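You operate a simulated robot arm through the tools that you are given. There is no shell and no other tool. Be economical: measure what you need, move in short steps, check, and stop when the job is done.

Carry out the task below with a simulated robot arm. There is one attempt and no reset: what you move stays moved.

JOB
Pack the pleated dumpling and the yam piece in the teal lunch box.
Fine: latch off, lid off, both pieces in, lid on, latch on; the tofu puff stays on the counter.

Only the result counts: the job must be done as asked and must still hold three seconds after the hand-in. Knocking over, shifting, dropping, spilling or breaking anything else fails it. Lids that push on must go on centred and level and be pressed home; caps that screw on are set level and turned clockwise until they are tight.

ROBOT AND FRAMES
A 7-joint arm with a two-finger parallel gripper, fixed in place. Base frame: the origin is at the foot of the arm, x ahead of it, y to its left, z up; the work surface is at about z = 0.915. Lengths are in m, angles in rad, forces in N, time in s.
With the tool pointing down near the work surface it reaches from about 0.28 to 0.68 m from the base axis. Its first joint turns from -1.152 to 1.152 rad. Payload 1.57 kg.
The TCP is the grasp point between the finger pads, 0.03 m short of the fingertips. In the tool frame z runs along the fingers and y along their closing line. The gripper opens to 0.11 m. The fingers are 0.024 m wide and 0.012 m thick; the gripper's body (0.048 by 0.112 m) begins 0.078 m behind the TCP.
Orientation is told as [roll, pitch, yaw] about the base's x, y, z axes, in that order, counted from this pose: with the fingers straight down and closing along the base's y, the tool's x points along the base's -x, its y along +y and its z along -z.

CONTROLS
- The arm moves only by the tool servo_tool. Its argument "steps" is a list of rows, each a list of 3 entries, a list of its own where there are three numbers: the shift along the base's x, y, z in m, then the turn, a rotation vector about the base's x, y, z in rad, then the gripper command, from -1 (shut) to 1 (fully open), values between in proportion. In form: [[[x, y, z], [rx, ry, rz], jaw], ...]. A call has 1 to 12 rows; each row shifts and turns the commanded pose from where the row before left it. Each row takes 0.2 s and may step no farther than 0.05 m and 0.15 rad from the row before; otherwise, or with a gripper value out of range, the whole call is refused. Where a pose cannot be reached the arm comes as near as it can. A force on the tool above 90 N (or 10 N above the force at the start of the call, whichever is more), or a blocked arm, ends the call early, and 0.2 s more pass. Each finger travels about 0.108 m/s and halts on what it meets, pressing with about 38 N; the grip force reading is that of the motor and also rises with nothing between the fingers. The clock runs only during rows and for 0.2 s after the last one: add rows that do not move to give the fingers time. It gives the time, the measured TCP pose, the force on the tool (base axes), the opening and the grip force at its end, in the units of the frame above (readings bear some noise), with the torque about the TCP (base axes, N m) and any sound that the robot's microphone picked up.
- Cameras (640 x 400 px; columns grow to the right, rows downward): "scene" is fixed at [0.1685, -0.3911, 1.4068]; the picture's right is [0.78, -0.63, 0.00], its down [-0.34, -0.42, -0.84] and it looks along [0.53, 0.66, -0.54] (base axes); focal length 214 px, centre (320, 200). "wrist" rides on the gripper at [0.07, 0.016, -0.141] in the tool frame; the picture's right is [-0.23, 0.97, 0.00], its down [-0.86, -0.20, -0.48] and it looks along [-0.47, -0.11, 0.88] (tool axes); focal length 222 px, centre (320, 200). There is no depth. A picture from a camera that has moved, and an enlarged one, comes with that camera's place and axes in the base frame and with its lens.
- capture(camera): a new picture of that camera. The clock stands still meanwhile.
- enlarge(camera, box): a new picture of the part [left, top, right, bottom] of that camera's present view, enlarged. The clock stands still meanwhile.
- sign_off(): hands the job in; it is judged then, once.

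Work in short steps. Places have to be worked out from the pictures, the camera data and where the tool is seen: move nearer, look again, correct. Check each grasp and each placing, and mend what went wrong. You have 120 turns and 68 pictures in all, those below and enlarged ones among them. Open the gripper and draw the arm clear of the work before you hand the job in, unless the task says otherwise; then end with one line.

The tools are called after "Emit:" as a command line: name --argument value ..., lists and objects as JSON in quotes. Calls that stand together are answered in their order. servo_tool: Moves the arm, as the interface text tells. Its arguments: {"type":"object","properties":{"steps":{"type":"array"}},"required":["steps"]} The other tools are called the same way: capture (camera) takes a picture; enlarge (camera, box) takes an enlarged picture of a part of a camera's view; sign_off () hands the job in.

At the start:

```text
clock: 0.0
tcp_pos: [0.3688, -0.1777, 1.2759]
tcp_rot: [0.0, 0.0, -0.001]
force: [-0.3, 0.4, 0.3]
moment: [0.0, 0.01, 0.03]
width: 0.1101
grasp_force: 0.1
```

scene: 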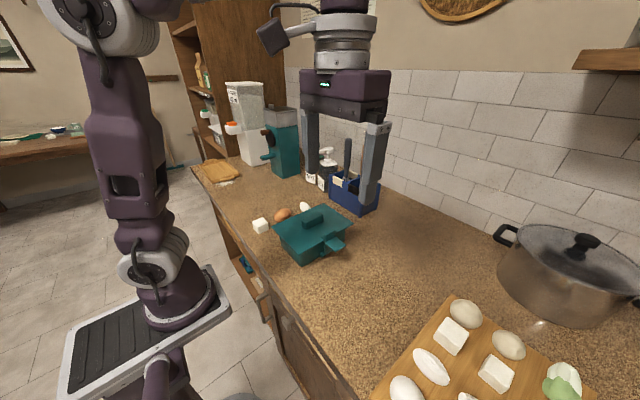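
wrist: 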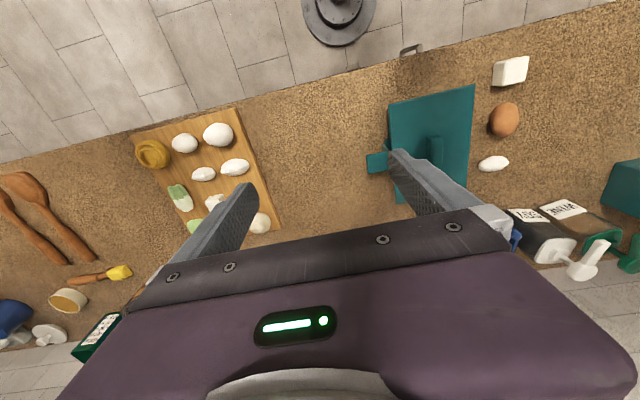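

The teal box with a handle lid and a latch is in view, and beside it three pieces: a white block, an orange piece and a white oval. I enlarge both views for detail.

Emit:
enlarge --camera "scene" --box '[240, 180, 380, 270]'

Emit:
enlarge --camera "wrist" --box '[350, 40, 550, 210]'

```text
4.44 times, centred on (310, 225) of scene
camera zoom: at [0.1685, -0.3911, 1.4068], right [0.78, -0.63, 0.0], down [-0.34, -0.42, -0.84], along [0.53, 0.66, -0.54], focal length 953 px, centre (364, 89)
```

zoom: 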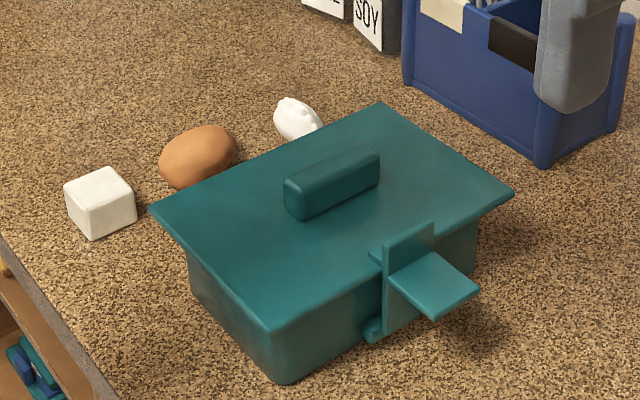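

```text
2.35 times, centred on (450, 125) of wrist
camera zoom: at [0.3004, -0.1621, 1.4165], right [0.23, 0.97, 0.0], down [0.86, -0.2, 0.48], along [0.47, -0.11, -0.88], focal length 523 px, centre (14, 376)
```

zoom: 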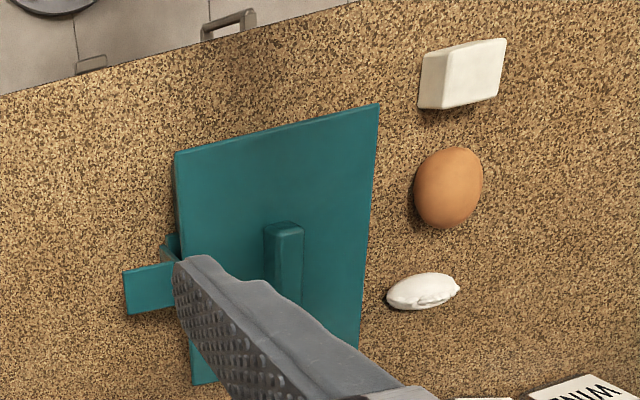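

From the pictures I judge the lid to span x 0.38–0.59 and y −0.04–0.11, with its top at about z 0.977 and the handle bar along x near (0.48, 0.03). The latch plate is on the −y side at x≈0.483, with a tab sticking out to y≈−0.093 at z≈0.975. I shut the fingers and go lower for a closer look at the latch.

Emit:
servo_tool --steps '[[[0.01, 0.0, -0.04], [0, 0, 0], -1], [[0.01, 0.0, -0.04], [0, 0, 0], -1], [[0.01, 0.0, -0.04], [0, 0, 0], -1], [[0.0, 0.0, -0.035], [0, 0, 0], -1], [[0, 0, 0], [0, 0, 0], -1]]'

Emit:
capture --camera "wrist"

Emit:
enlarge --camera "scene" --box '[305, 210, 365, 260]'

```text
clock: 1.2
tcp_pos: [0.3989, -0.1755, 1.12]
tcp_rot: [-0.001, -0.001, -0.001]
force: [-0.1, 0.2, 0.7]
moment: [-0.03, 0.0, 0.0]
width: 0.0002
grasp_force: 21.6
```

```text
63 pictures are left
camera wrist: at [0.3299, -0.1597, 1.2601], right [0.23, 0.97, 0.0], down [0.85, -0.2, 0.48], along [0.47, -0.11, -0.88], focal length 222 px, centre (320, 200)
```

wrist: 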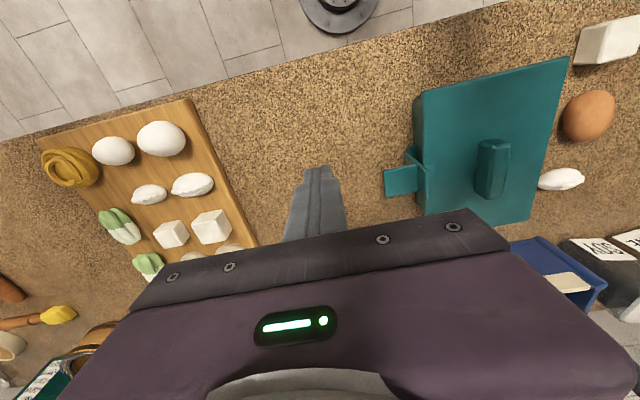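

```text
8.00 times, centred on (335, 235) of scene
camera zoom: at [0.1685, -0.3911, 1.4068], right [0.78, -0.63, 0.0], down [-0.34, -0.42, -0.84], along [0.53, 0.66, -0.54], focal length 1716 px, centre (200, -80)
```

zoom: 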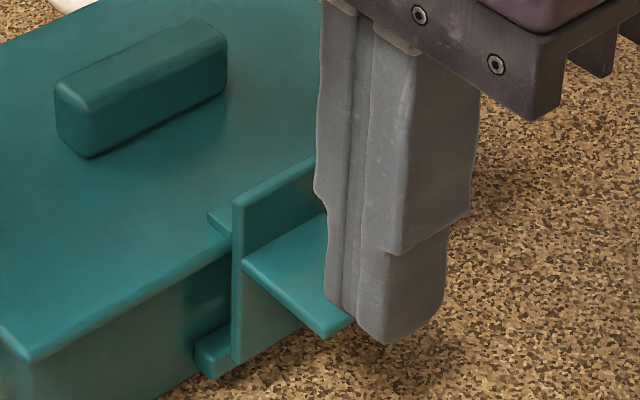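

The enlarged view shows a lever plate hinged near the bottom, with a tooth over the lid rim and a tab pointing outward at about (0.48, −0.075, 0.976). Pushing the tab down should swing the latch off, so I move the closed fingers above the tab.

Emit:
servo_tool --steps '[[[0.042, 0.045, 0.0], [0, 0, 0], -1], [[0.041, 0.045, 0.0], [0, 0, 0], -1], [[0.0, 0.0, -0.045], [0, 0, 0], -1], [[0.0, 0.0, -0.045], [0, 0, 0], -1], [[0, 0, 0], [0, 0, 0], -1]]'

Emit:
enlarge --camera "scene" --box '[260, 190, 380, 270]'

Emit:
enlarge --camera "wrist" --box '[220, 70, 480, 240]'

```text
refused: row 1 steps farther than a row can; nothing moved
```

```text
5.00 times, centred on (320, 230) of scene
camera zoom: at [0.1685, -0.3911, 1.4068], right [0.78, -0.63, 0.0], down [-0.34, -0.42, -0.84], along [0.53, 0.66, -0.54], focal length 1072 px, centre (320, 50)
```

zoom: 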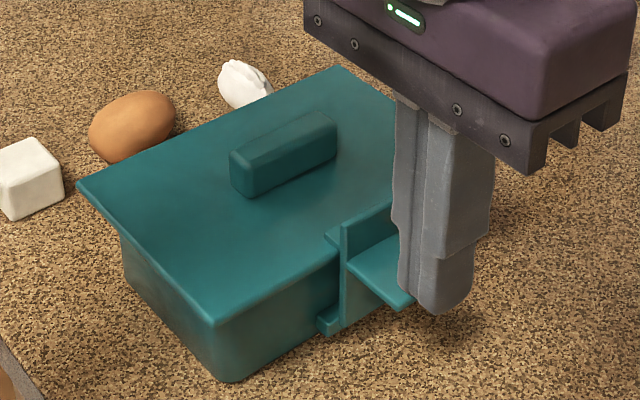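

```text
2.35 times, centred on (350, 155) of wrist
camera zoom: at [0.3299, -0.1597, 1.2601], right [0.23, 0.97, 0.0], down [0.85, -0.2, 0.48], along [0.47, -0.11, -0.88], focal length 523 px, centre (249, 306)
```

zoom: 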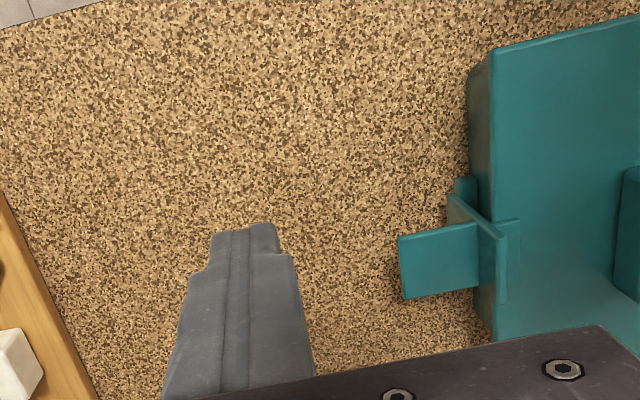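

The step was too long, so nothing moved. I repeat the move in smaller rows.

Emit:
servo_tool --steps '[[[0.028, 0.031, 0.0], [0, 0, 0], -1], [[0.028, 0.031, 0.0], [0, 0, 0], -1], [[0.027, 0.03, 0.0], [0, 0, 0], -1], [[0.0, 0.0, -0.045], [0, 0, 0], -1], [[0.0, 0.0, -0.04], [0, 0, 0], -1], [[0, 0, 0], [0, 0, 0], -1]]'

Emit:
enlarge --camera "scene" --box '[260, 190, 380, 270]'

Emit:
enlarge --camera "wrist" --box '[220, 70, 480, 240]'

```text
clock: 2.6
tcp_pos: [0.4832, -0.0857, 1.0358]
tcp_rot: [-0.001, 0.001, -0.001]
force: [-0.1, 0.3, -1.3]
moment: [0.02, 0.02, 0.0]
width: 0.0002
grasp_force: 21.1
```

```text
5.00 times, centred on (320, 230) of scene
camera zoom: at [0.1685, -0.3911, 1.4068], right [0.78, -0.63, 0.0], down [-0.34, -0.42, -0.84], along [0.53, 0.66, -0.54], focal length 1072 px, centre (320, 50)
```

zoom: 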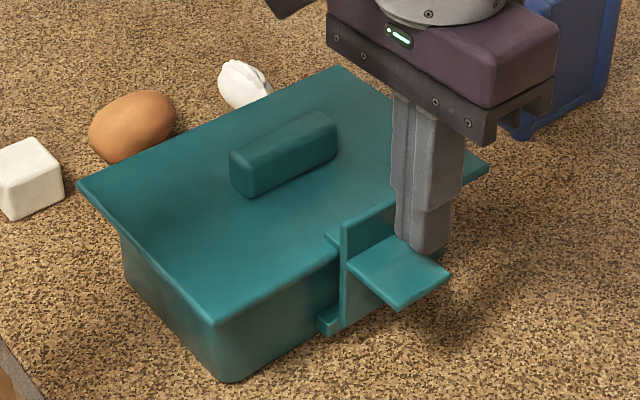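

```text
2.35 times, centred on (350, 155) of wrist
camera zoom: at [0.4139, -0.0702, 1.1764], right [0.23, 0.97, 0.0], down [0.85, -0.2, 0.48], along [0.47, -0.11, -0.88], focal length 523 px, centre (249, 306)
```

zoom: 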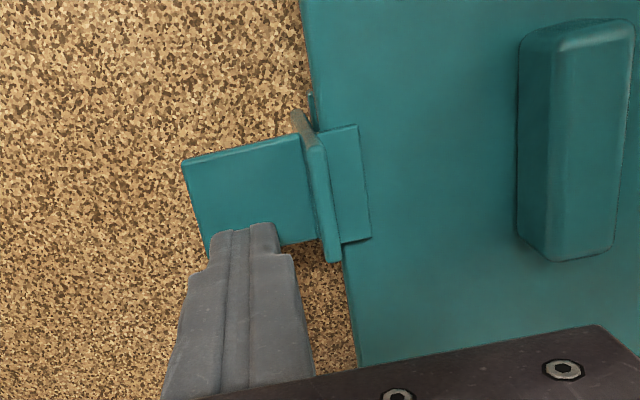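

The tab looks to be centred near (0.475, −0.083) with its top at z≈0.98–0.985. I shift slightly and press down in small rows.

Emit:
servo_tool --steps '[[[-0.007, -0.004, -0.01], [0, 0, 0], -1], [[0, 0, -0.01], [0, 0, 0], -1], [[0, 0, -0.008], [0, 0, 0], -1], [[0, -0.002, -0.006], [0, 0, 0], -1]]'

Emit:
enlarge --camera "wrist" --box '[220, 70, 480, 240]'

```text
clock: 3.6
tcp_pos: [0.4754, -0.0913, 1.001]
tcp_rot: [0.002, -0.002, 0.001]
force: [-0.7, -0.3, 0.5]
moment: [0.02, 0.01, -0.01]
width: 0.0
grasp_force: 21.0
```

```text
2.35 times, centred on (350, 155) of wrist
camera zoom: at [0.4062, -0.0762, 1.1432], right [0.23, 0.97, 0.0], down [0.86, -0.2, 0.48], along [0.47, -0.11, -0.88], focal length 523 px, centre (249, 306)
```

zoom: 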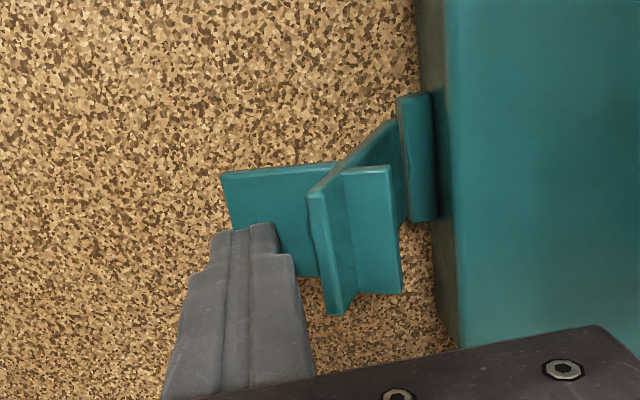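

The latch has swung out easily and the tooth is clear of the lid. I push it further down and out so it stays well clear.

Emit:
servo_tool --steps '[[[0, -0.008, -0.01], [0, 0, 0], -1], [[0, -0.008, -0.01], [0, 0, 0], -1], [[0, -0.006, -0.01], [0, 0, 0], -1], [[0, 0, 0], [0, 0, 0], -1]]'

Emit:
enlarge --camera "wrist" --box '[220, 70, 480, 240]'

Emit:
enlarge --camera "scene" --box '[260, 190, 380, 270]'

```text
clock: 4.6
tcp_pos: [0.4772, -0.1137, 0.9714]
tcp_rot: [-0.001, 0.001, 0.0]
force: [0.0, -0.6, -0.6]
moment: [0.0, 0.01, 0.0]
width: 0.0001
grasp_force: 21.8
```

```text
2.35 times, centred on (350, 155) of wrist
camera zoom: at [0.4072, -0.098, 1.1128], right [0.23, 0.97, 0.0], down [0.86, -0.2, 0.48], along [0.47, -0.11, -0.88], focal length 523 px, centre (249, 306)
```

zoom: 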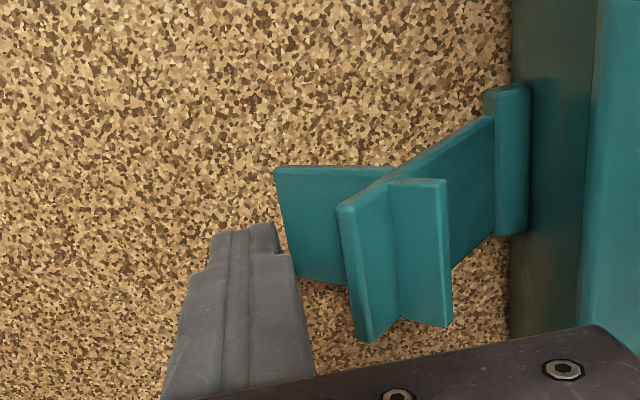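

```text
5.00 times, centred on (320, 230) of scene
camera zoom: at [0.1685, -0.3911, 1.4068], right [0.78, -0.63, 0.0], down [-0.34, -0.42, -0.84], along [0.53, 0.66, -0.54], focal length 1072 px, centre (320, 50)
```

zoom: 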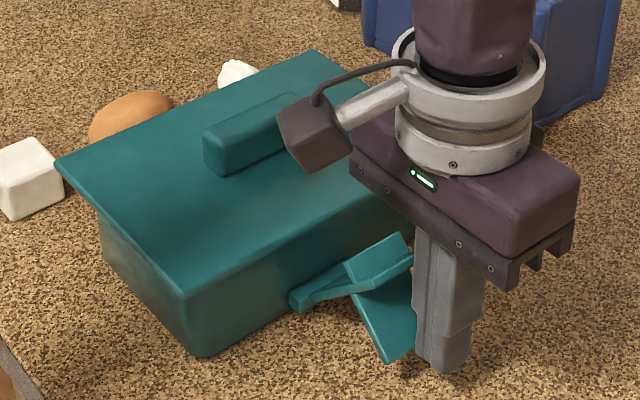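

The latch is now fully open, but the box has slid a little toward +y. I lift clear and measure where everything is now.

Emit:
servo_tool --steps '[[[0, -0.01, 0.03], [0, 0, 0], -1], [[0, 0, 0.045], [0, 0, 0], -1], [[-0.02, 0, 0.045], [0, 0, 0], -0.5], [[-0.03, 0.02, 0.03], [0, 0, 0], 0], [[-0.03, 0.03, 0.02], [0, 0, 0], 0], [[-0.02, 0.04, 0.02], [0, 0, 0], 0], [[-0.02, 0.04, 0.02], [0, 0, 0], 0], [[0, 0, 0], [0, 0, 0], 0]]'

Emit:
capture --camera "wrist"

Emit:
enlarge --camera "scene" --box '[240, 180, 380, 270]'

```text
clock: 6.4
tcp_pos: [0.3548, 0.0075, 1.1813]
tcp_rot: [0.0, 0.0, 0.0]
force: [0.5, 0.2, 0.1]
moment: [0.01, -0.01, -0.01]
width: 0.0552
grasp_force: 0.1
```

```text
54 pictures are left
camera wrist: at [0.2868, 0.0226, 1.3219], right [0.23, 0.97, 0.0], down [0.86, -0.2, 0.48], along [0.47, -0.11, -0.88], focal length 222 px, centre (320, 200)
```

wrist: 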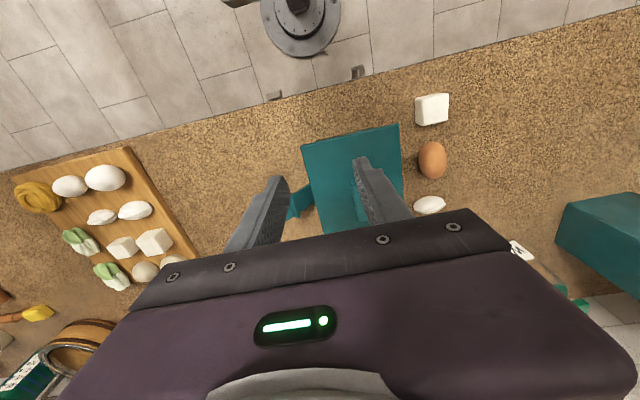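

```text
4.44 times, centred on (310, 225) of scene
camera zoom: at [0.1685, -0.3911, 1.4068], right [0.78, -0.63, 0.0], down [-0.34, -0.42, -0.84], along [0.53, 0.66, -0.54], focal length 953 px, centre (364, 89)
```

zoom: 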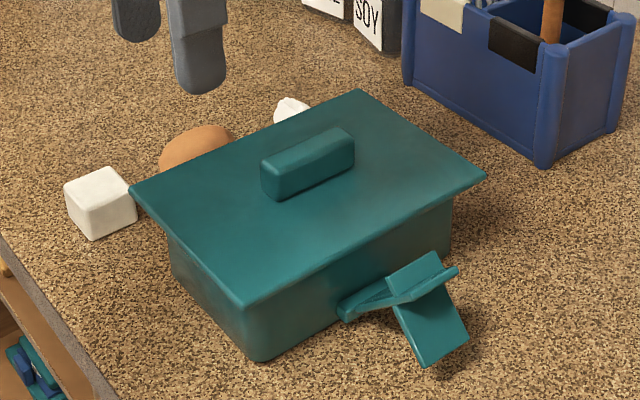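

The pieces have not moved, and the box centre is now around (0.481, 0.06). I enlarge the wrist view to check the lid's yaw.

Emit:
enlarge --camera "wrist" --box '[240, 80, 480, 240]'

```text
2.50 times, centred on (360, 160) of wrist
camera zoom: at [0.2868, 0.0226, 1.3219], right [0.23, 0.97, 0.0], down [0.86, -0.2, 0.48], along [0.47, -0.11, -0.88], focal length 555 px, centre (220, 300)
```

zoom: 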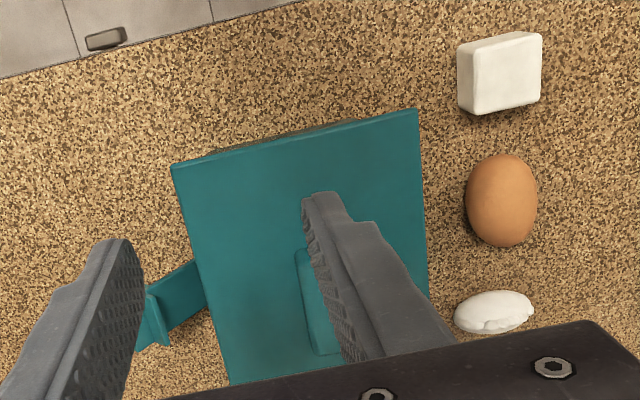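

Combining both views, the lid top is at z≈0.99, centred near (0.471, 0.049), with the handle bar along x. I hover above it with the fingers partly open and check the alignment.

Emit:
servo_tool --steps '[[[0.04, 0.015, 0.0], [0, 0, 0], 0.3], [[0.04, 0.015, 0], [0, 0, 0], 0.3], [[0.036, 0.011, -0.02], [0, 0, 0], 0.3], [[0.0, 0, -0.045], [0, 0, 0], 0.3], [[0.0, 0, -0.045], [0, 0, 0], 0.3], [[0, 0, 0], [0, 0, 0], 0.3]]'

Emit:
enlarge --camera "wrist" --box '[160, 60, 480, 260]'

Emit:
enlarge --camera "scene" --box '[250, 160, 390, 250]'

```text
clock: 7.8
tcp_pos: [0.4696, 0.0479, 1.0718]
tcp_rot: [0.0, -0.001, 0.002]
force: [0.5, 0.6, -0.6]
moment: [-0.03, -0.02, 0.0]
width: 0.0713
grasp_force: 0.0
```

```text
2.00 times, centred on (320, 160) of wrist
camera zoom: at [0.4011, 0.0635, 1.2127], right [0.23, 0.97, 0.0], down [0.85, -0.2, 0.48], along [0.47, -0.11, -0.88], focal length 444 px, centre (320, 280)
```

zoom: 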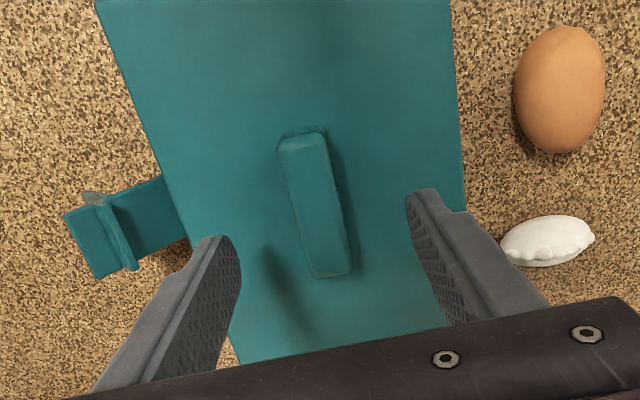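

```text
4.44 times, centred on (320, 205) of scene
camera zoom: at [0.1685, -0.3911, 1.4068], right [0.78, -0.63, 0.0], down [-0.34, -0.42, -0.84], along [0.53, 0.66, -0.54], focal length 953 px, centre (320, 178)
```

zoom: 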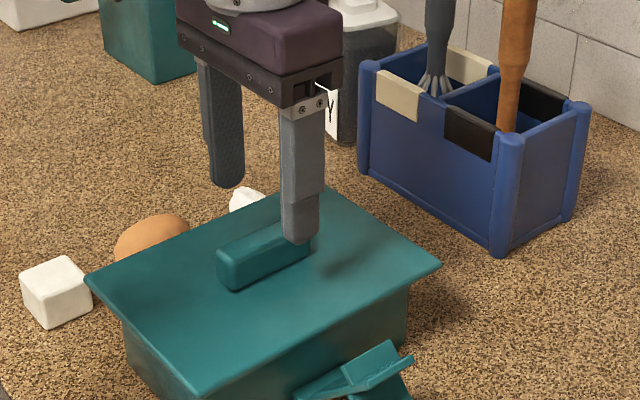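

The handle's centre measures (0.473, 0.045), so I descend around it and stop with the tips a little above the lid.

Emit:
servo_tool --steps '[[[0.003, -0.003, -0.02], [0, 0, 0], 0.3], [[0, 0, -0.015], [0, 0, 0], 0.3], [[0, 0, -0.01], [0, 0, 0], 0.3], [[0, 0, 0], [0, 0, 0], 0.3]]'

Emit:
enlarge --camera "scene" --box '[270, 180, 360, 240]'

```text
clock: 8.8
tcp_pos: [0.4751, 0.0428, 1.0259]
tcp_rot: [0.001, 0.001, 0.0]
force: [-0.3, 0.0, 0.0]
moment: [0.02, 0.0, -0.02]
width: 0.0719
grasp_force: 0.1
```

```text
6.67 times, centred on (315, 210) of scene
camera zoom: at [0.1685, -0.3911, 1.4068], right [0.78, -0.63, 0.0], down [-0.34, -0.42, -0.84], along [0.53, 0.66, -0.54], focal length 1430 px, centre (353, 133)
```

zoom: 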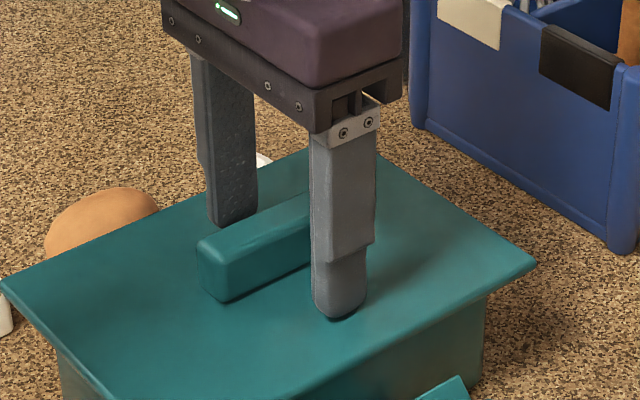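

The fingers straddle the handle with the tips just above the lid. I close.

Emit:
servo_tool --steps '[[[0, 0, 0], [0, 0, 0], -1], [[0, 0, 0], [0, 0, 0], -1], [[0, 0, 0], [0, 0, 0], -1]]'

```text
clock: 9.6
tcp_pos: [0.4749, 0.0431, 1.0253]
tcp_rot: [0.001, -0.001, 0.0]
force: [-0.2, 0.5, -0.6]
moment: [0.0, -0.09, 0.02]
width: 0.0213
grasp_force: 34.7
```

The handle is gripped at a width of 0.021. I note the seated TCP as (0.475, 0.043, 1.0253) and lift gently.

Emit:
servo_tool --steps '[[[0, 0, 0.01], [0, 0, 0], -1], [[0, 0, 0.01], [0, 0, 0], -1], [[0, 0, 0.02], [0, 0, 0], -1], [[0, 0, 0.03], [0, 0, 0], -1], [[0, 0, 0], [0, 0, 0], -1]]'

Emit:
capture --camera "scene"

```text
clock: 10.8
tcp_pos: [0.4747, 0.0446, 1.0962]
tcp_rot: [0.0, 0.0, 0.0]
force: [0.7, 0.0, -1.3]
moment: [0.0, 0.0, 0.02]
width: 0.0212
grasp_force: 34.2
```

```text
48 pictures are left
```

scene: 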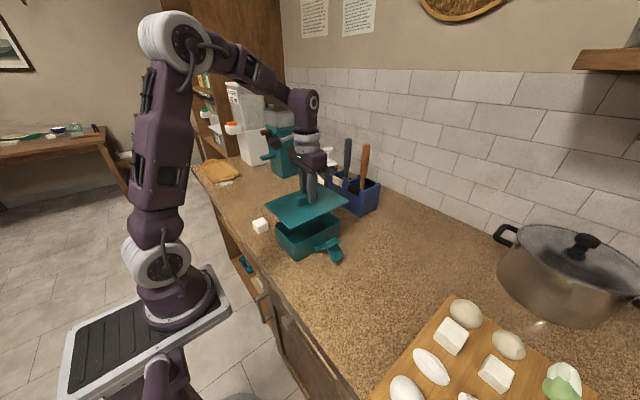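

The lid is off and level in the grip. I carry it to the free counter at about y=−0.235, between the latch and the board (which starts at y≈−0.35).

Emit:
servo_tool --steps '[[[0, -0.03, 0.02], [0, 0, 0], -1], [[0, -0.045, 0], [0, 0, 0], -1], [[0, -0.045, 0], [0, 0, 0], -1], [[0, -0.045, 0], [0, 0, 0], -1], [[0, -0.045, 0], [0, 0, 0], -1], [[0, -0.04, 0], [0, 0, 0], -1], [[0, -0.03, 0], [0, 0, 0], -1], [[0, 0, -0.045], [0, 0, 0], -1], [[0, 0, -0.035], [0, 0, 0], -1], [[0, 0, -0.02], [0, 0, 0], -1], [[0, 0, 0], [0, 0, 0], -1]]'

Emit:
capture --camera "scene"

Emit:
capture --camera "wrist"

```text
clock: 13.2
tcp_pos: [0.4771, -0.2353, 1.0148]
tcp_rot: [-0.001, 0.0, -0.001]
force: [0.0, -0.5, -1.8]
moment: [0.02, -0.01, 0.01]
width: 0.0214
grasp_force: 34.1
```

```text
47 pictures are left
```

scene: 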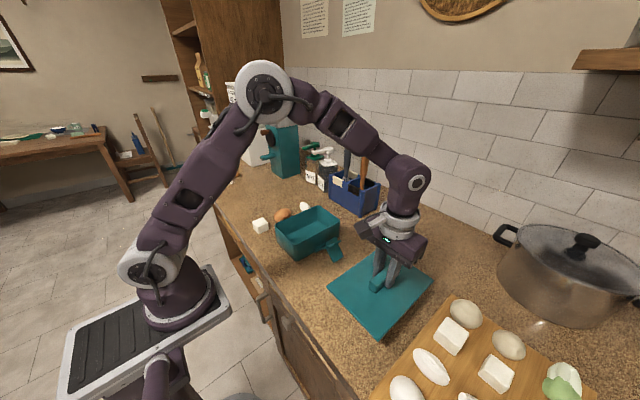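

```text
46 pictures are left
camera wrist: at [0.4074, -0.2196, 1.1562], right [0.23, 0.97, 0.0], down [0.85, -0.2, 0.48], along [0.47, -0.11, -0.88], focal length 222 px, centre (320, 200)
```

wrist: 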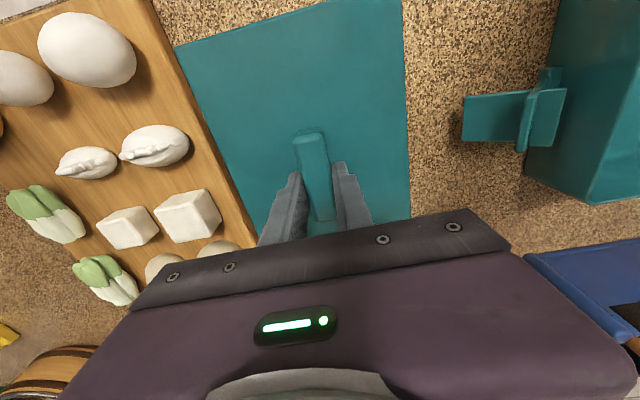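

The lid clears the board by about 0.035 m and the latch by 0.065 m. I shift 0.012 m toward +y and lower slowly.

Emit:
servo_tool --steps '[[[0, 0.012, -0.01], [0, 0, 0], -1], [[0, 0, -0.01], [0, 0, 0], -1], [[0, 0, -0.01], [0, 0, 0], -1], [[0, 0, -0.01], [0, 0, 0], -1], [[0, 0, 0], [0, 0, 0], -1]]'

```text
clock: 14.4
tcp_pos: [0.4761, -0.2243, 0.9767]
tcp_rot: [0.0, 0.0, -0.001]
force: [0.0, -0.3, -1.5]
moment: [0.01, -0.04, -0.03]
width: 0.0212
grasp_force: 34.0
```

No contact yet; I lower in finer rows.

Emit:
servo_tool --steps '[[[0, 0, -0.005], [0, 0, 0], -1], [[0, 0, -0.004], [0, 0, 0], -1], [[0, 0, -0.004], [0, 0, 0], -1], [[0, 0, 0], [0, 0, 0], -1]]'

Emit:
enlarge --camera "scene" --box '[310, 240, 450, 340]'

```text
clock: 15.4
tcp_pos: [0.4741, -0.2237, 0.9654]
tcp_rot: [-0.002, -0.005, -0.001]
force: [-3.1, 5.7, 28.2]
moment: [0.12, 0.01, -0.02]
width: 0.0215
grasp_force: 34.5
```

```text
4.00 times, centred on (380, 290) of scene
camera zoom: at [0.168, -0.3908, 1.4069], right [0.78, -0.63, 0.0], down [-0.34, -0.42, -0.84], along [0.53, 0.66, -0.54], focal length 858 px, centre (80, -160)
```

zoom: 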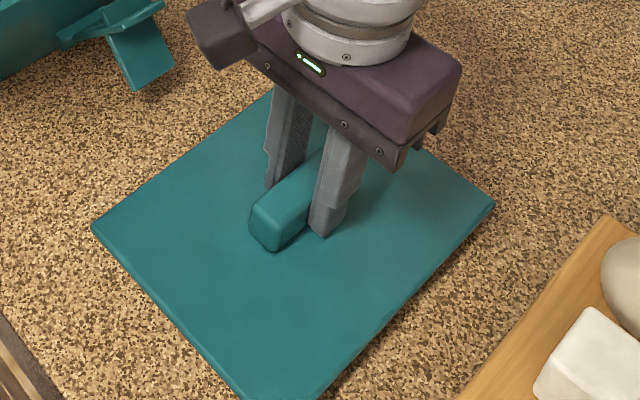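

Contact reads 28 N at TCP z≈0.966, so the lid rests on the counter. I ease off, release and rise.

Emit:
servo_tool --steps '[[[0, 0, 0.002], [0, 0, 0], -1], [[0, 0, 0], [0, 0, 0], 0], [[0, 0, 0], [0, 0, 0], 0], [[0, 0, 0.04], [0, 0, 0], 0], [[0, 0, 0.045], [0, 0, 0], 0], [[0, 0.02, 0.045], [0, 0, 0], 0], [[-0.02, 0.04, 0.02], [0, 0, 0], 0], [[-0.02, 0.045, 0], [0, 0, 0], 0], [[-0.01, 0.045, 0], [0, 0, 0], 0], [[-0.01, 0.045, 0], [0, 0, 0], 0], [[-0.01, 0.045, 0], [0, 0, 0], 0], [[0, 0, 0], [0, 0, 0], 0]]'

Emit:
capture --camera "wrist"

Emit:
capture --camera "scene"

```text
clock: 18.0
tcp_pos: [0.4048, 0.0165, 1.1167]
tcp_rot: [-0.001, 0.001, 0.0]
force: [-0.1, -0.2, 0.5]
moment: [0.02, -0.01, -0.01]
width: 0.0552
grasp_force: 0.0
```

```text
44 pictures are left
camera wrist: at [0.3357, 0.0323, 1.2581], right [0.23, 0.97, 0.0], down [0.85, -0.2, 0.48], along [0.47, -0.11, -0.88], focal length 222 px, centre (320, 200)
```

wrist: 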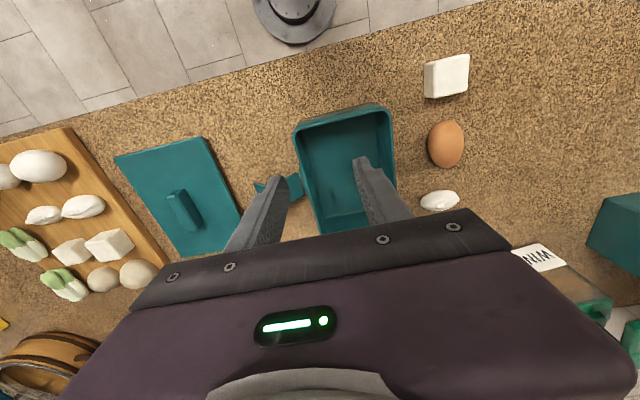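

```text
43 pictures are left
```

scene: 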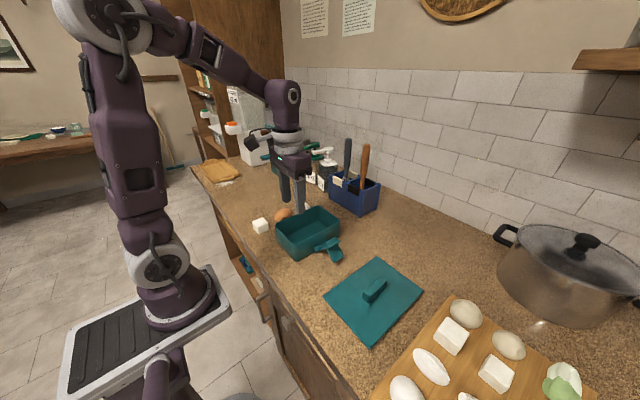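

The box is open and the lid lies flat on the counter. I judge the yam to be at about (0.460, 0.189) and the dumpling at (0.558, 0.186); I hover over the yam first.

Emit:
servo_tool --steps '[[[0.01, 0.045, 0], [0, 0, 0], 0.6], [[0.01, 0.045, 0], [0, 0, 0], 0.6], [[0.015, 0.045, 0], [0, 0, 0], 0.6], [[0.02, 0.037, 0], [0, 0, 0], 0.6], [[0, 0, -0.045], [0, 0, 0], 0.6], [[0, 0, -0.02], [0, 0, 0], 0.6], [[0, 0, 0], [0, 0, 0], 0.6]]'

Emit:
capture --camera "wrist"

```text
clock: 19.6
tcp_pos: [0.46, 0.1876, 1.0499]
tcp_rot: [-0.002, 0.0, 0.001]
force: [-0.7, -0.1, -1.1]
moment: [0.03, 0.05, 0.01]
width: 0.088
grasp_force: 0.1
```

```text
42 pictures are left
camera wrist: at [0.3908, 0.2036, 1.1912], right [0.23, 0.97, 0.0], down [0.86, -0.2, 0.48], along [0.47, -0.11, -0.88], focal length 222 px, centre (320, 200)
```

wrist: 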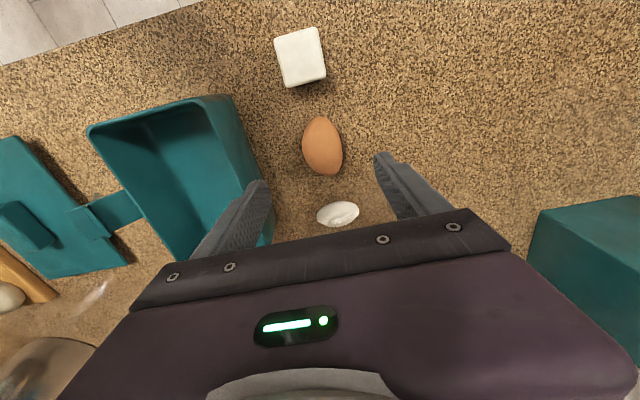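

The yam is at (0.457, 0.191), about 0.046 wide in y; the dumpling is at (0.557, 0.190). I narrow the opening so the near finger clears the box wall (rim at y≈0.125) and descend over the yam.

Emit:
servo_tool --steps '[[[-0.003, 0.004, 0], [0, 0, 0], 0.3], [[0, 0, -0.03], [0, 0, 0], 0.3], [[0, 0, -0.03], [0, 0, 0], 0.3], [[0, 0, -0.02], [0, 0, 0], 0.3], [[0, 0, 0], [0, 0, 0], 0.3]]'

Emit:
capture --camera "wrist"

Emit:
enlarge --camera "scene" --box '[240, 170, 360, 250]'

```text
clock: 20.8
tcp_pos: [0.4555, 0.1911, 0.9704]
tcp_rot: [0.001, 0.001, 0.001]
force: [-0.9, 0.2, -0.1]
moment: [-0.01, 0.04, 0.0]
width: 0.0714
grasp_force: 0.0
```

```text
41 pictures are left
camera wrist: at [0.3864, 0.2066, 1.1112], right [0.23, 0.97, 0.0], down [0.85, -0.2, 0.48], along [0.47, -0.11, -0.88], focal length 222 px, centre (320, 200)
```

wrist: 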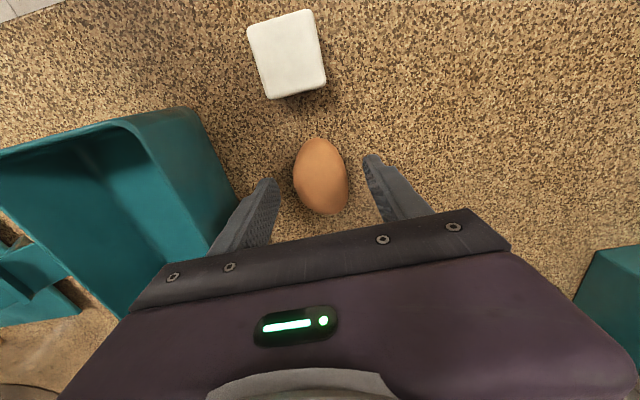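

```text
5.00 times, centred on (300, 210) of scene
camera zoom: at [0.1685, -0.3911, 1.4068], right [0.78, -0.63, 0.0], down [-0.34, -0.42, -0.84], along [0.53, 0.66, -0.54], focal length 1072 px, centre (420, 150)
```

zoom: 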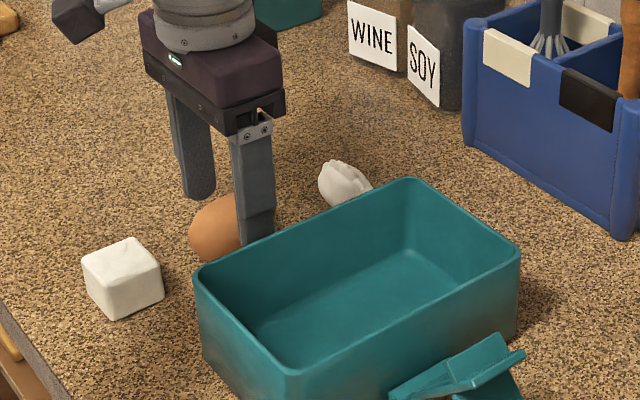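

The yam is centred between the fingers. I lower to TCP z≈0.952 and close.

Emit:
servo_tool --steps '[[[0.002, 0, -0.01], [0, 0, 0], 0.3], [[0, 0, -0.008], [0, 0, 0], 0.3], [[0, 0, 0], [0, 0, 0], -1], [[0, 0, 0], [0, 0, 0], -1], [[0, 0, 0], [0, 0, 0], -1], [[0, 0, 0.02], [0, 0, 0], -1], [[0, 0, 0.03], [0, 0, 0], -1], [[0, 0, 0.04], [0, 0, 0], -1], [[0, 0, 0.03], [0, 0, 0], -1], [[0, 0, 0], [0, 0, 0], -1]]'

Emit:
capture --camera "wrist"

```text
clock: 23.0
tcp_pos: [0.4577, 0.1914, 1.0721]
tcp_rot: [0.0, 0.0, -0.001]
force: [0.5, 0.3, -1.0]
moment: [0.05, -0.05, -0.01]
width: 0.0443
grasp_force: 38.1
```

```text
39 pictures are left
camera wrist: at [0.3886, 0.2075, 1.2133], right [0.23, 0.97, 0.0], down [0.85, -0.2, 0.48], along [0.47, -0.11, -0.88], focal length 222 px, centre (320, 200)
```

wrist: 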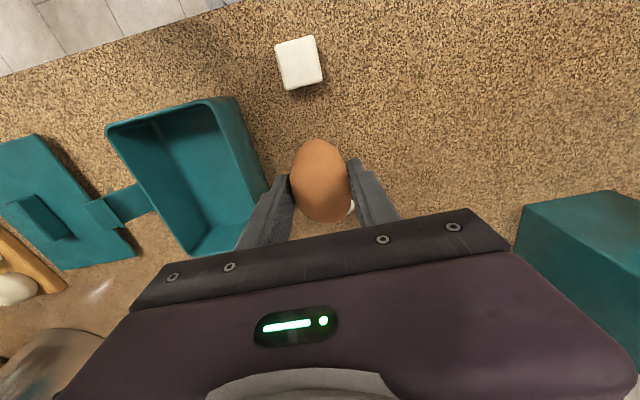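

The yam is held (width 0.044). I place the box interior at centre (0.472, 0.05), roughly x 0.39–0.555 and y 0.0–0.10, and carry the yam over its near half at (0.432, 0.05).

Emit:
servo_tool --steps '[[[-0.006, -0.035, 0], [0, 0, 0], -1], [[-0.006, -0.035, 0], [0, 0, 0], -1], [[-0.006, -0.035, 0], [0, 0, 0], -1], [[-0.006, -0.036, 0], [0, 0, 0], -1], [[0, 0, -0.035], [0, 0, 0], -1], [[0, 0, 0], [0, 0, 0], -1]]'

Emit:
capture --camera "wrist"

Emit:
enlarge --camera "scene" --box '[240, 170, 360, 260]'

```text
clock: 24.4
tcp_pos: [0.4359, 0.0496, 1.0385]
tcp_rot: [0.0, 0.0, 0.0]
force: [-0.2, 0.0, -0.8]
moment: [-0.01, 0.01, 0.01]
width: 0.0444
grasp_force: 37.8
```

```text
38 pictures are left
camera wrist: at [0.3665, 0.0659, 1.1795], right [0.23, 0.97, 0.0], down [0.85, -0.2, 0.48], along [0.47, -0.11, -0.88], focal length 222 px, centre (320, 200)
```

wrist: 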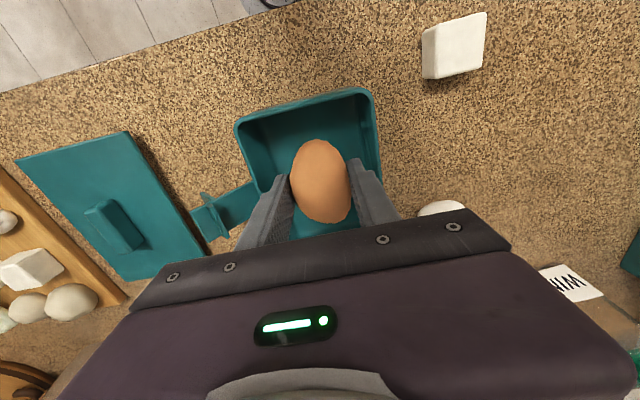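

```text
4.44 times, centred on (300, 215) of scene
camera zoom: at [0.1685, -0.3911, 1.4068], right [0.78, -0.63, 0.0], down [-0.34, -0.42, -0.84], along [0.53, 0.66, -0.54], focal length 953 px, centre (409, 133)
```

zoom: 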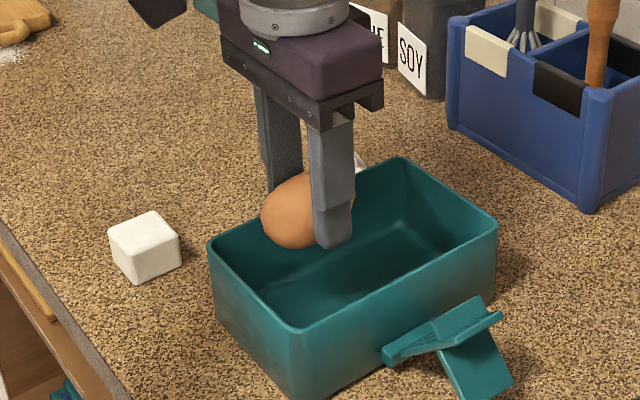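

Aligned inside the rim (y −0.01 to 0.104, near wall at x≈0.383). I lower the yam to the box floor.

Emit:
servo_tool --steps '[[[0, -0.002, -0.03], [0, 0, 0], -1], [[0, 0, -0.03], [0, 0, 0], -1], [[0, 0, -0.012], [0, 0, 0], -1], [[0, 0, -0.005], [0, 0, 0], -1], [[0, 0, 0], [0, 0, 0], -1]]'

```text
clock: 25.6
tcp_pos: [0.434, 0.0488, 0.96]
tcp_rot: [-0.001, 0.0, 0.0]
force: [0.0, -0.8, -0.1]
moment: [0.0, 0.01, 0.0]
width: 0.0442
grasp_force: 38.1
```

Emit:
servo_tool --steps '[[[0, 0, -0.003], [0, 0, 0], -1], [[0, 0, 0], [0, 0, 0], -1]]'

```text
clock: 26.2
tcp_pos: [0.434, 0.0474, 0.9576]
tcp_rot: [0.0, 0.0, 0.0]
force: [-0.1, -0.8, -0.2]
moment: [0.02, -0.03, 0.0]
width: 0.0443
grasp_force: 38.2
```

Still little force; the yam should be within a few millimetres of the floor. I lower slightly more, feeling for contact.

Emit:
servo_tool --steps '[[[0, 0, -0.003], [0, 0, 0], -1], [[0, 0, -0.002], [0, 0, 0], -1]]'

```text
clock: 26.8
tcp_pos: [0.4352, 0.0471, 0.9531]
tcp_rot: [0.001, -0.003, 0.0]
force: [1.2, -9.6, 32.9]
moment: [-0.12, 0.05, 0.02]
width: 0.0445
grasp_force: 38.2
```

Floor contact is felt. I ease up, open moderately and rise.

Emit:
servo_tool --steps '[[[0, 0, 0.003], [0, 0, 0], -1], [[0, 0, 0], [0, 0, 0], 0.15], [[0, 0, 0], [0, 0, 0], 0.15], [[0, 0, 0.03], [0, 0, 0], 0.15], [[0, 0, 0.045], [0, 0, 0], 0.15], [[0, 0, 0.045], [0, 0, 0], 0.15], [[0, 0, 0], [0, 0, 0], 0.15]]'

Emit:
capture --camera "wrist"

Emit:
enlarge --camera "scene" --box '[240, 170, 360, 260]'

```text
clock: 28.4
tcp_pos: [0.4332, 0.0468, 1.0764]
tcp_rot: [0.001, 0.0, 0.001]
force: [-0.2, -0.2, 0.1]
moment: [-0.01, 0.0, -0.01]
width: 0.0631
grasp_force: 0.1
```

```text
36 pictures are left
camera wrist: at [0.3645, 0.0631, 1.2184], right [0.23, 0.97, 0.0], down [0.85, -0.2, 0.48], along [0.47, -0.11, -0.88], focal length 222 px, centre (320, 200)
```

wrist: 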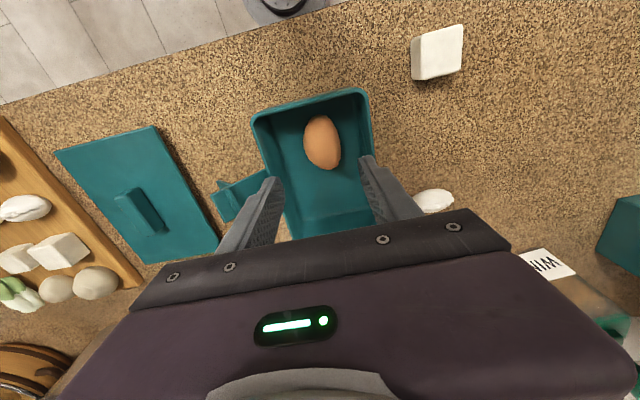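

```text
4.44 times, centred on (300, 215) of scene
camera zoom: at [0.1685, -0.3911, 1.4068], right [0.78, -0.63, 0.0], down [-0.34, -0.42, -0.84], along [0.53, 0.66, -0.54], focal length 953 px, centre (409, 133)
```

zoom: 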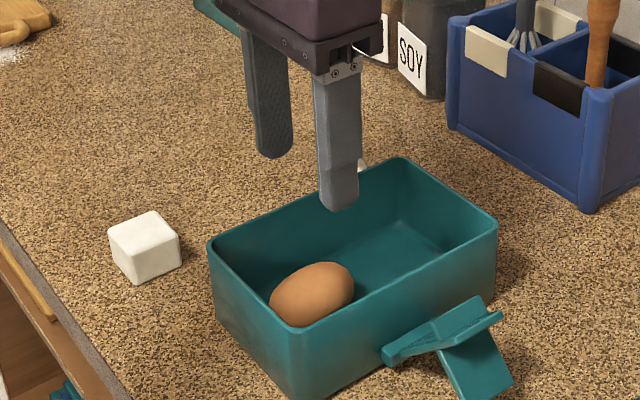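

The yam sits in the box and the box has not moved. Next I hover over the dumpling at (0.557, 0.19) to see its shape.

Emit:
servo_tool --steps '[[[0.02, 0.03, 0.01], [0, 0, 0], 0.6], [[0.03, 0.037, 0], [0, 0, 0], 0.6], [[0.03, 0.037, 0], [0, 0, 0], 0.6], [[0.03, 0.037, 0], [0, 0, 0], 0.6], [[0.014, 0.002, -0.03], [0, 0, 0], 0.6], [[0, 0, 0], [0, 0, 0], 0.6]]'

Emit:
enlarge --camera "wrist" --box '[200, 80, 440, 230]'

Emit:
enlarge --camera "scene" --box '[270, 170, 350, 230]'

```text
clock: 29.8
tcp_pos: [0.5576, 0.1919, 1.0566]
tcp_rot: [0.0, -0.001, 0.001]
force: [-0.4, 0.0, 0.4]
moment: [0.02, -0.02, -0.02]
width: 0.088
grasp_force: 0.1
```

```text
2.67 times, centred on (320, 155) of wrist
camera zoom: at [0.4894, 0.2085, 1.1982], right [0.23, 0.97, 0.0], down [0.85, -0.2, 0.48], along [0.47, -0.11, -0.88], focal length 592 px, centre (320, 320)
```

zoom: 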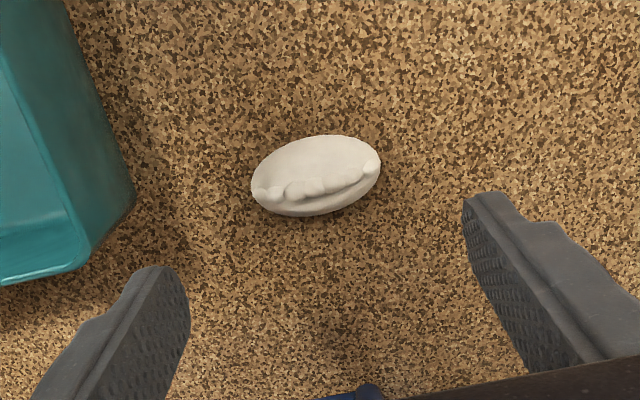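

```text
6.67 times, centred on (310, 200) of scene
camera zoom: at [0.1685, -0.3911, 1.4068], right [0.78, -0.63, 0.0], down [-0.34, -0.42, -0.84], along [0.53, 0.66, -0.54], focal length 1430 px, centre (387, 200)
```

zoom: 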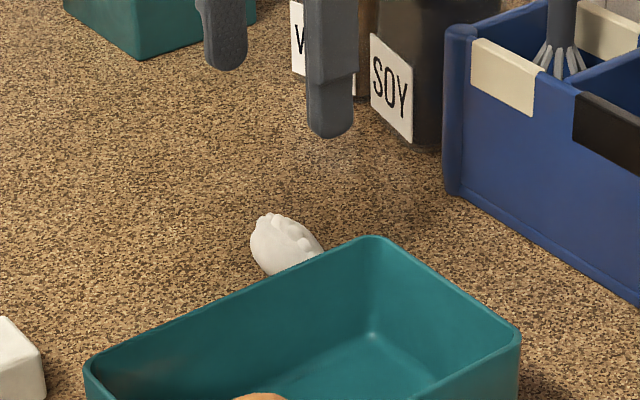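

The dumpling is at (0.560, 0.191), about 0.061 long in y and 0.035 wide in x. I turn the gripper 90° to grip across its narrow side, and will turn back over the box.

Emit:
servo_tool --steps '[[[0, 0, 0.01], [0, 0, 0.1428], 0.3], [[0, 0, 0], [0, 0, 0.1428], 0.3], [[0, 0, 0], [0, 0, 0.1428], 0.3], [[0, 0, 0], [0, 0, 0.1428], 0.3], [[0, 0, 0], [0, 0, 0.1428], 0.3], [[0, 0, 0], [0, 0, 0.1428], 0.3], [[0, 0, 0], [0, 0, 0.1428], 0.3], [[0, 0, 0], [0, 0, 0.1428], 0.3], [[0, 0, 0], [0, 0, 0.1428], 0.3], [[0, 0, 0], [0, 0, 0.1428], 0.3], [[0, 0, 0], [0, 0, 0.1428], 0.3], [[0, 0, 0], [0, 0, 0], 0.3]]'

Emit:
capture --camera "wrist"

```text
clock: 32.4
tcp_pos: [0.5579, 0.1916, 1.0666]
tcp_rot: [-0.001, 0.0, 1.575]
force: [0.4, 0.3, -1.0]
moment: [0.0, 0.01, -0.03]
width: 0.0717
grasp_force: 0.0
```

```text
32 pictures are left
camera wrist: at [0.5428, 0.1221, 1.207], right [-0.97, 0.23, 0.0], down [0.2, 0.86, 0.48], along [0.11, 0.47, -0.88], focal length 222 px, centre (320, 200)
```

wrist: 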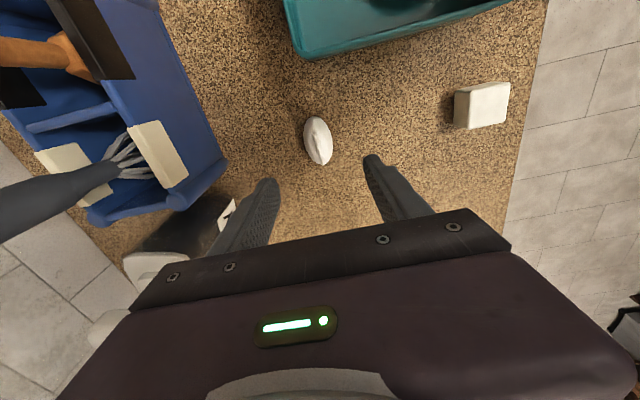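

Dumpling refined to (0.560, 0.188), with nothing else within the fingers' path. I centre and descend.

Emit:
servo_tool --steps '[[[0.002, -0.003, -0.03], [0, 0, 0], 0.3], [[0, 0, -0.03], [0, 0, 0], 0.3], [[0, 0, -0.03], [0, 0, 0], 0.3], [[0, 0, -0.015], [0, 0, 0], 0.3], [[0, 0, 0], [0, 0, 0], 0.3]]'

Emit:
capture --camera "wrist"

```text
clock: 33.6
tcp_pos: [0.561, 0.1892, 0.9611]
tcp_rot: [0.0, 0.0, 1.571]
force: [0.0, 0.6, 0.2]
moment: [0.02, -0.01, 0.0]
width: 0.0716
grasp_force: 0.0
```

```text
31 pictures are left
camera wrist: at [0.545, 0.1194, 1.1007], right [-0.97, 0.23, 0.0], down [0.2, 0.86, 0.48], along [0.11, 0.47, -0.88], focal length 222 px, centre (320, 200)
```

wrist: 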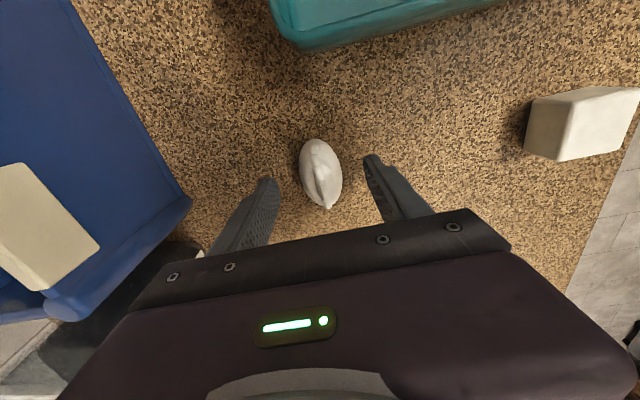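

It is centred. I lower to TCP z≈0.951, close, and lift.

Emit:
servo_tool --steps '[[[0, -0.001, -0.01], [0, 0, 0], 0.3], [[0, 0, 0], [0, 0, 0], -1], [[0, 0, 0], [0, 0, 0], -1], [[0, 0, 0], [0, 0, 0], -1], [[0, 0, 0], [0, 0, 0], -1], [[0, 0, 0.02], [0, 0, 0], -1], [[0, 0, 0.03], [0, 0, 0], -1], [[0, 0, 0.04], [0, 0, 0], -1], [[0, 0, 0.04], [0, 0, 0], -1], [[0, 0, 0], [0, 0, 0], -1]]'

Emit:
capture --camera "wrist"

```text
clock: 35.8
tcp_pos: [0.5602, 0.1894, 1.08]
tcp_rot: [0.0, -0.001, 1.57]
force: [0.2, 0.0, 0.0]
moment: [-0.01, 0.01, 0.04]
width: 0.0332
grasp_force: 37.6
```

```text
30 pictures are left
camera wrist: at [0.5439, 0.1197, 1.2207], right [-0.97, 0.23, 0.0], down [0.2, 0.85, 0.48], along [0.11, 0.47, -0.88], focal length 222 px, centre (320, 200)
```

wrist: 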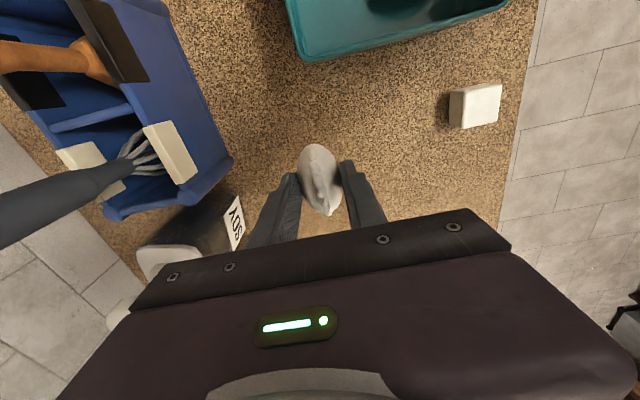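

The dumpling is held (width 0.033). I move over the far half of the box while turning back.

Emit:
servo_tool --steps '[[[-0.004, -0.0128, 0], [0, 0, -0.1428], -1], [[-0.004, -0.0128, 0], [0, 0, -0.1428], -1], [[-0.004, -0.0128, 0], [0, 0, -0.1428], -1], [[-0.004, -0.0128, 0], [0, 0, -0.1428], -1], [[-0.004, -0.0128, 0], [0, 0, -0.1428], -1], [[-0.004, -0.0128, 0], [0, 0, -0.1428], -1], [[-0.004, -0.0128, 0], [0, 0, -0.1428], -1], [[-0.004, -0.0128, 0], [0, 0, -0.1428], -1], [[-0.004, -0.0128, 0], [0, 0, -0.1428], -1], [[-0.004, -0.0128, 0], [0, 0, -0.1428], -1], [[-0.004, -0.0128, 0], [0, 0, -0.1428], -1], [[0, 0, 0], [0, 0, 0], -1]]'

Emit:
capture --camera "wrist"

Emit:
enlarge --camera "scene" --box '[240, 170, 360, 260]'

```text
clock: 38.4
tcp_pos: [0.5161, 0.0468, 1.0802]
tcp_rot: [0.0, 0.001, -0.002]
force: [0.0, 0.0, -0.8]
moment: [-0.03, -0.01, -0.02]
width: 0.0331
grasp_force: 37.8
```

```text
29 pictures are left
camera wrist: at [0.4471, 0.0632, 1.2207], right [0.23, 0.97, 0.0], down [0.85, -0.2, 0.48], along [0.47, -0.11, -0.88], focal length 222 px, centre (320, 200)
```

wrist: 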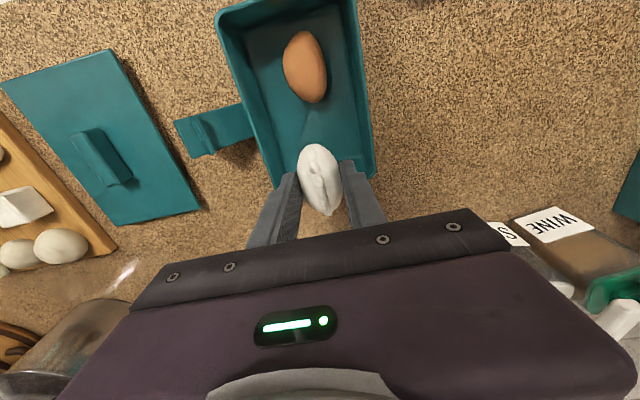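

```text
4.44 times, centred on (300, 215) of scene
camera zoom: at [0.1685, -0.3911, 1.4068], right [0.78, -0.63, 0.0], down [-0.34, -0.42, -0.84], along [0.53, 0.66, -0.54], focal length 953 px, centre (409, 133)
```

zoom: 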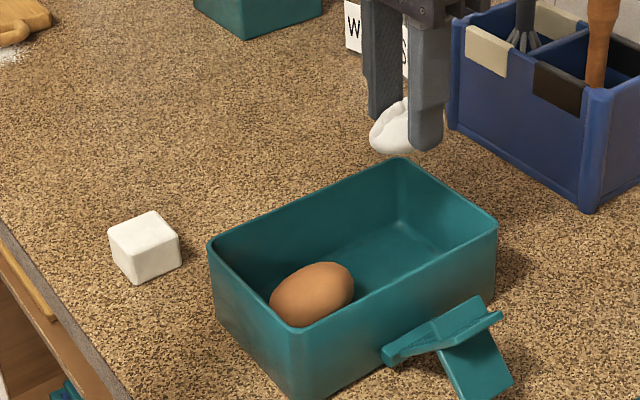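

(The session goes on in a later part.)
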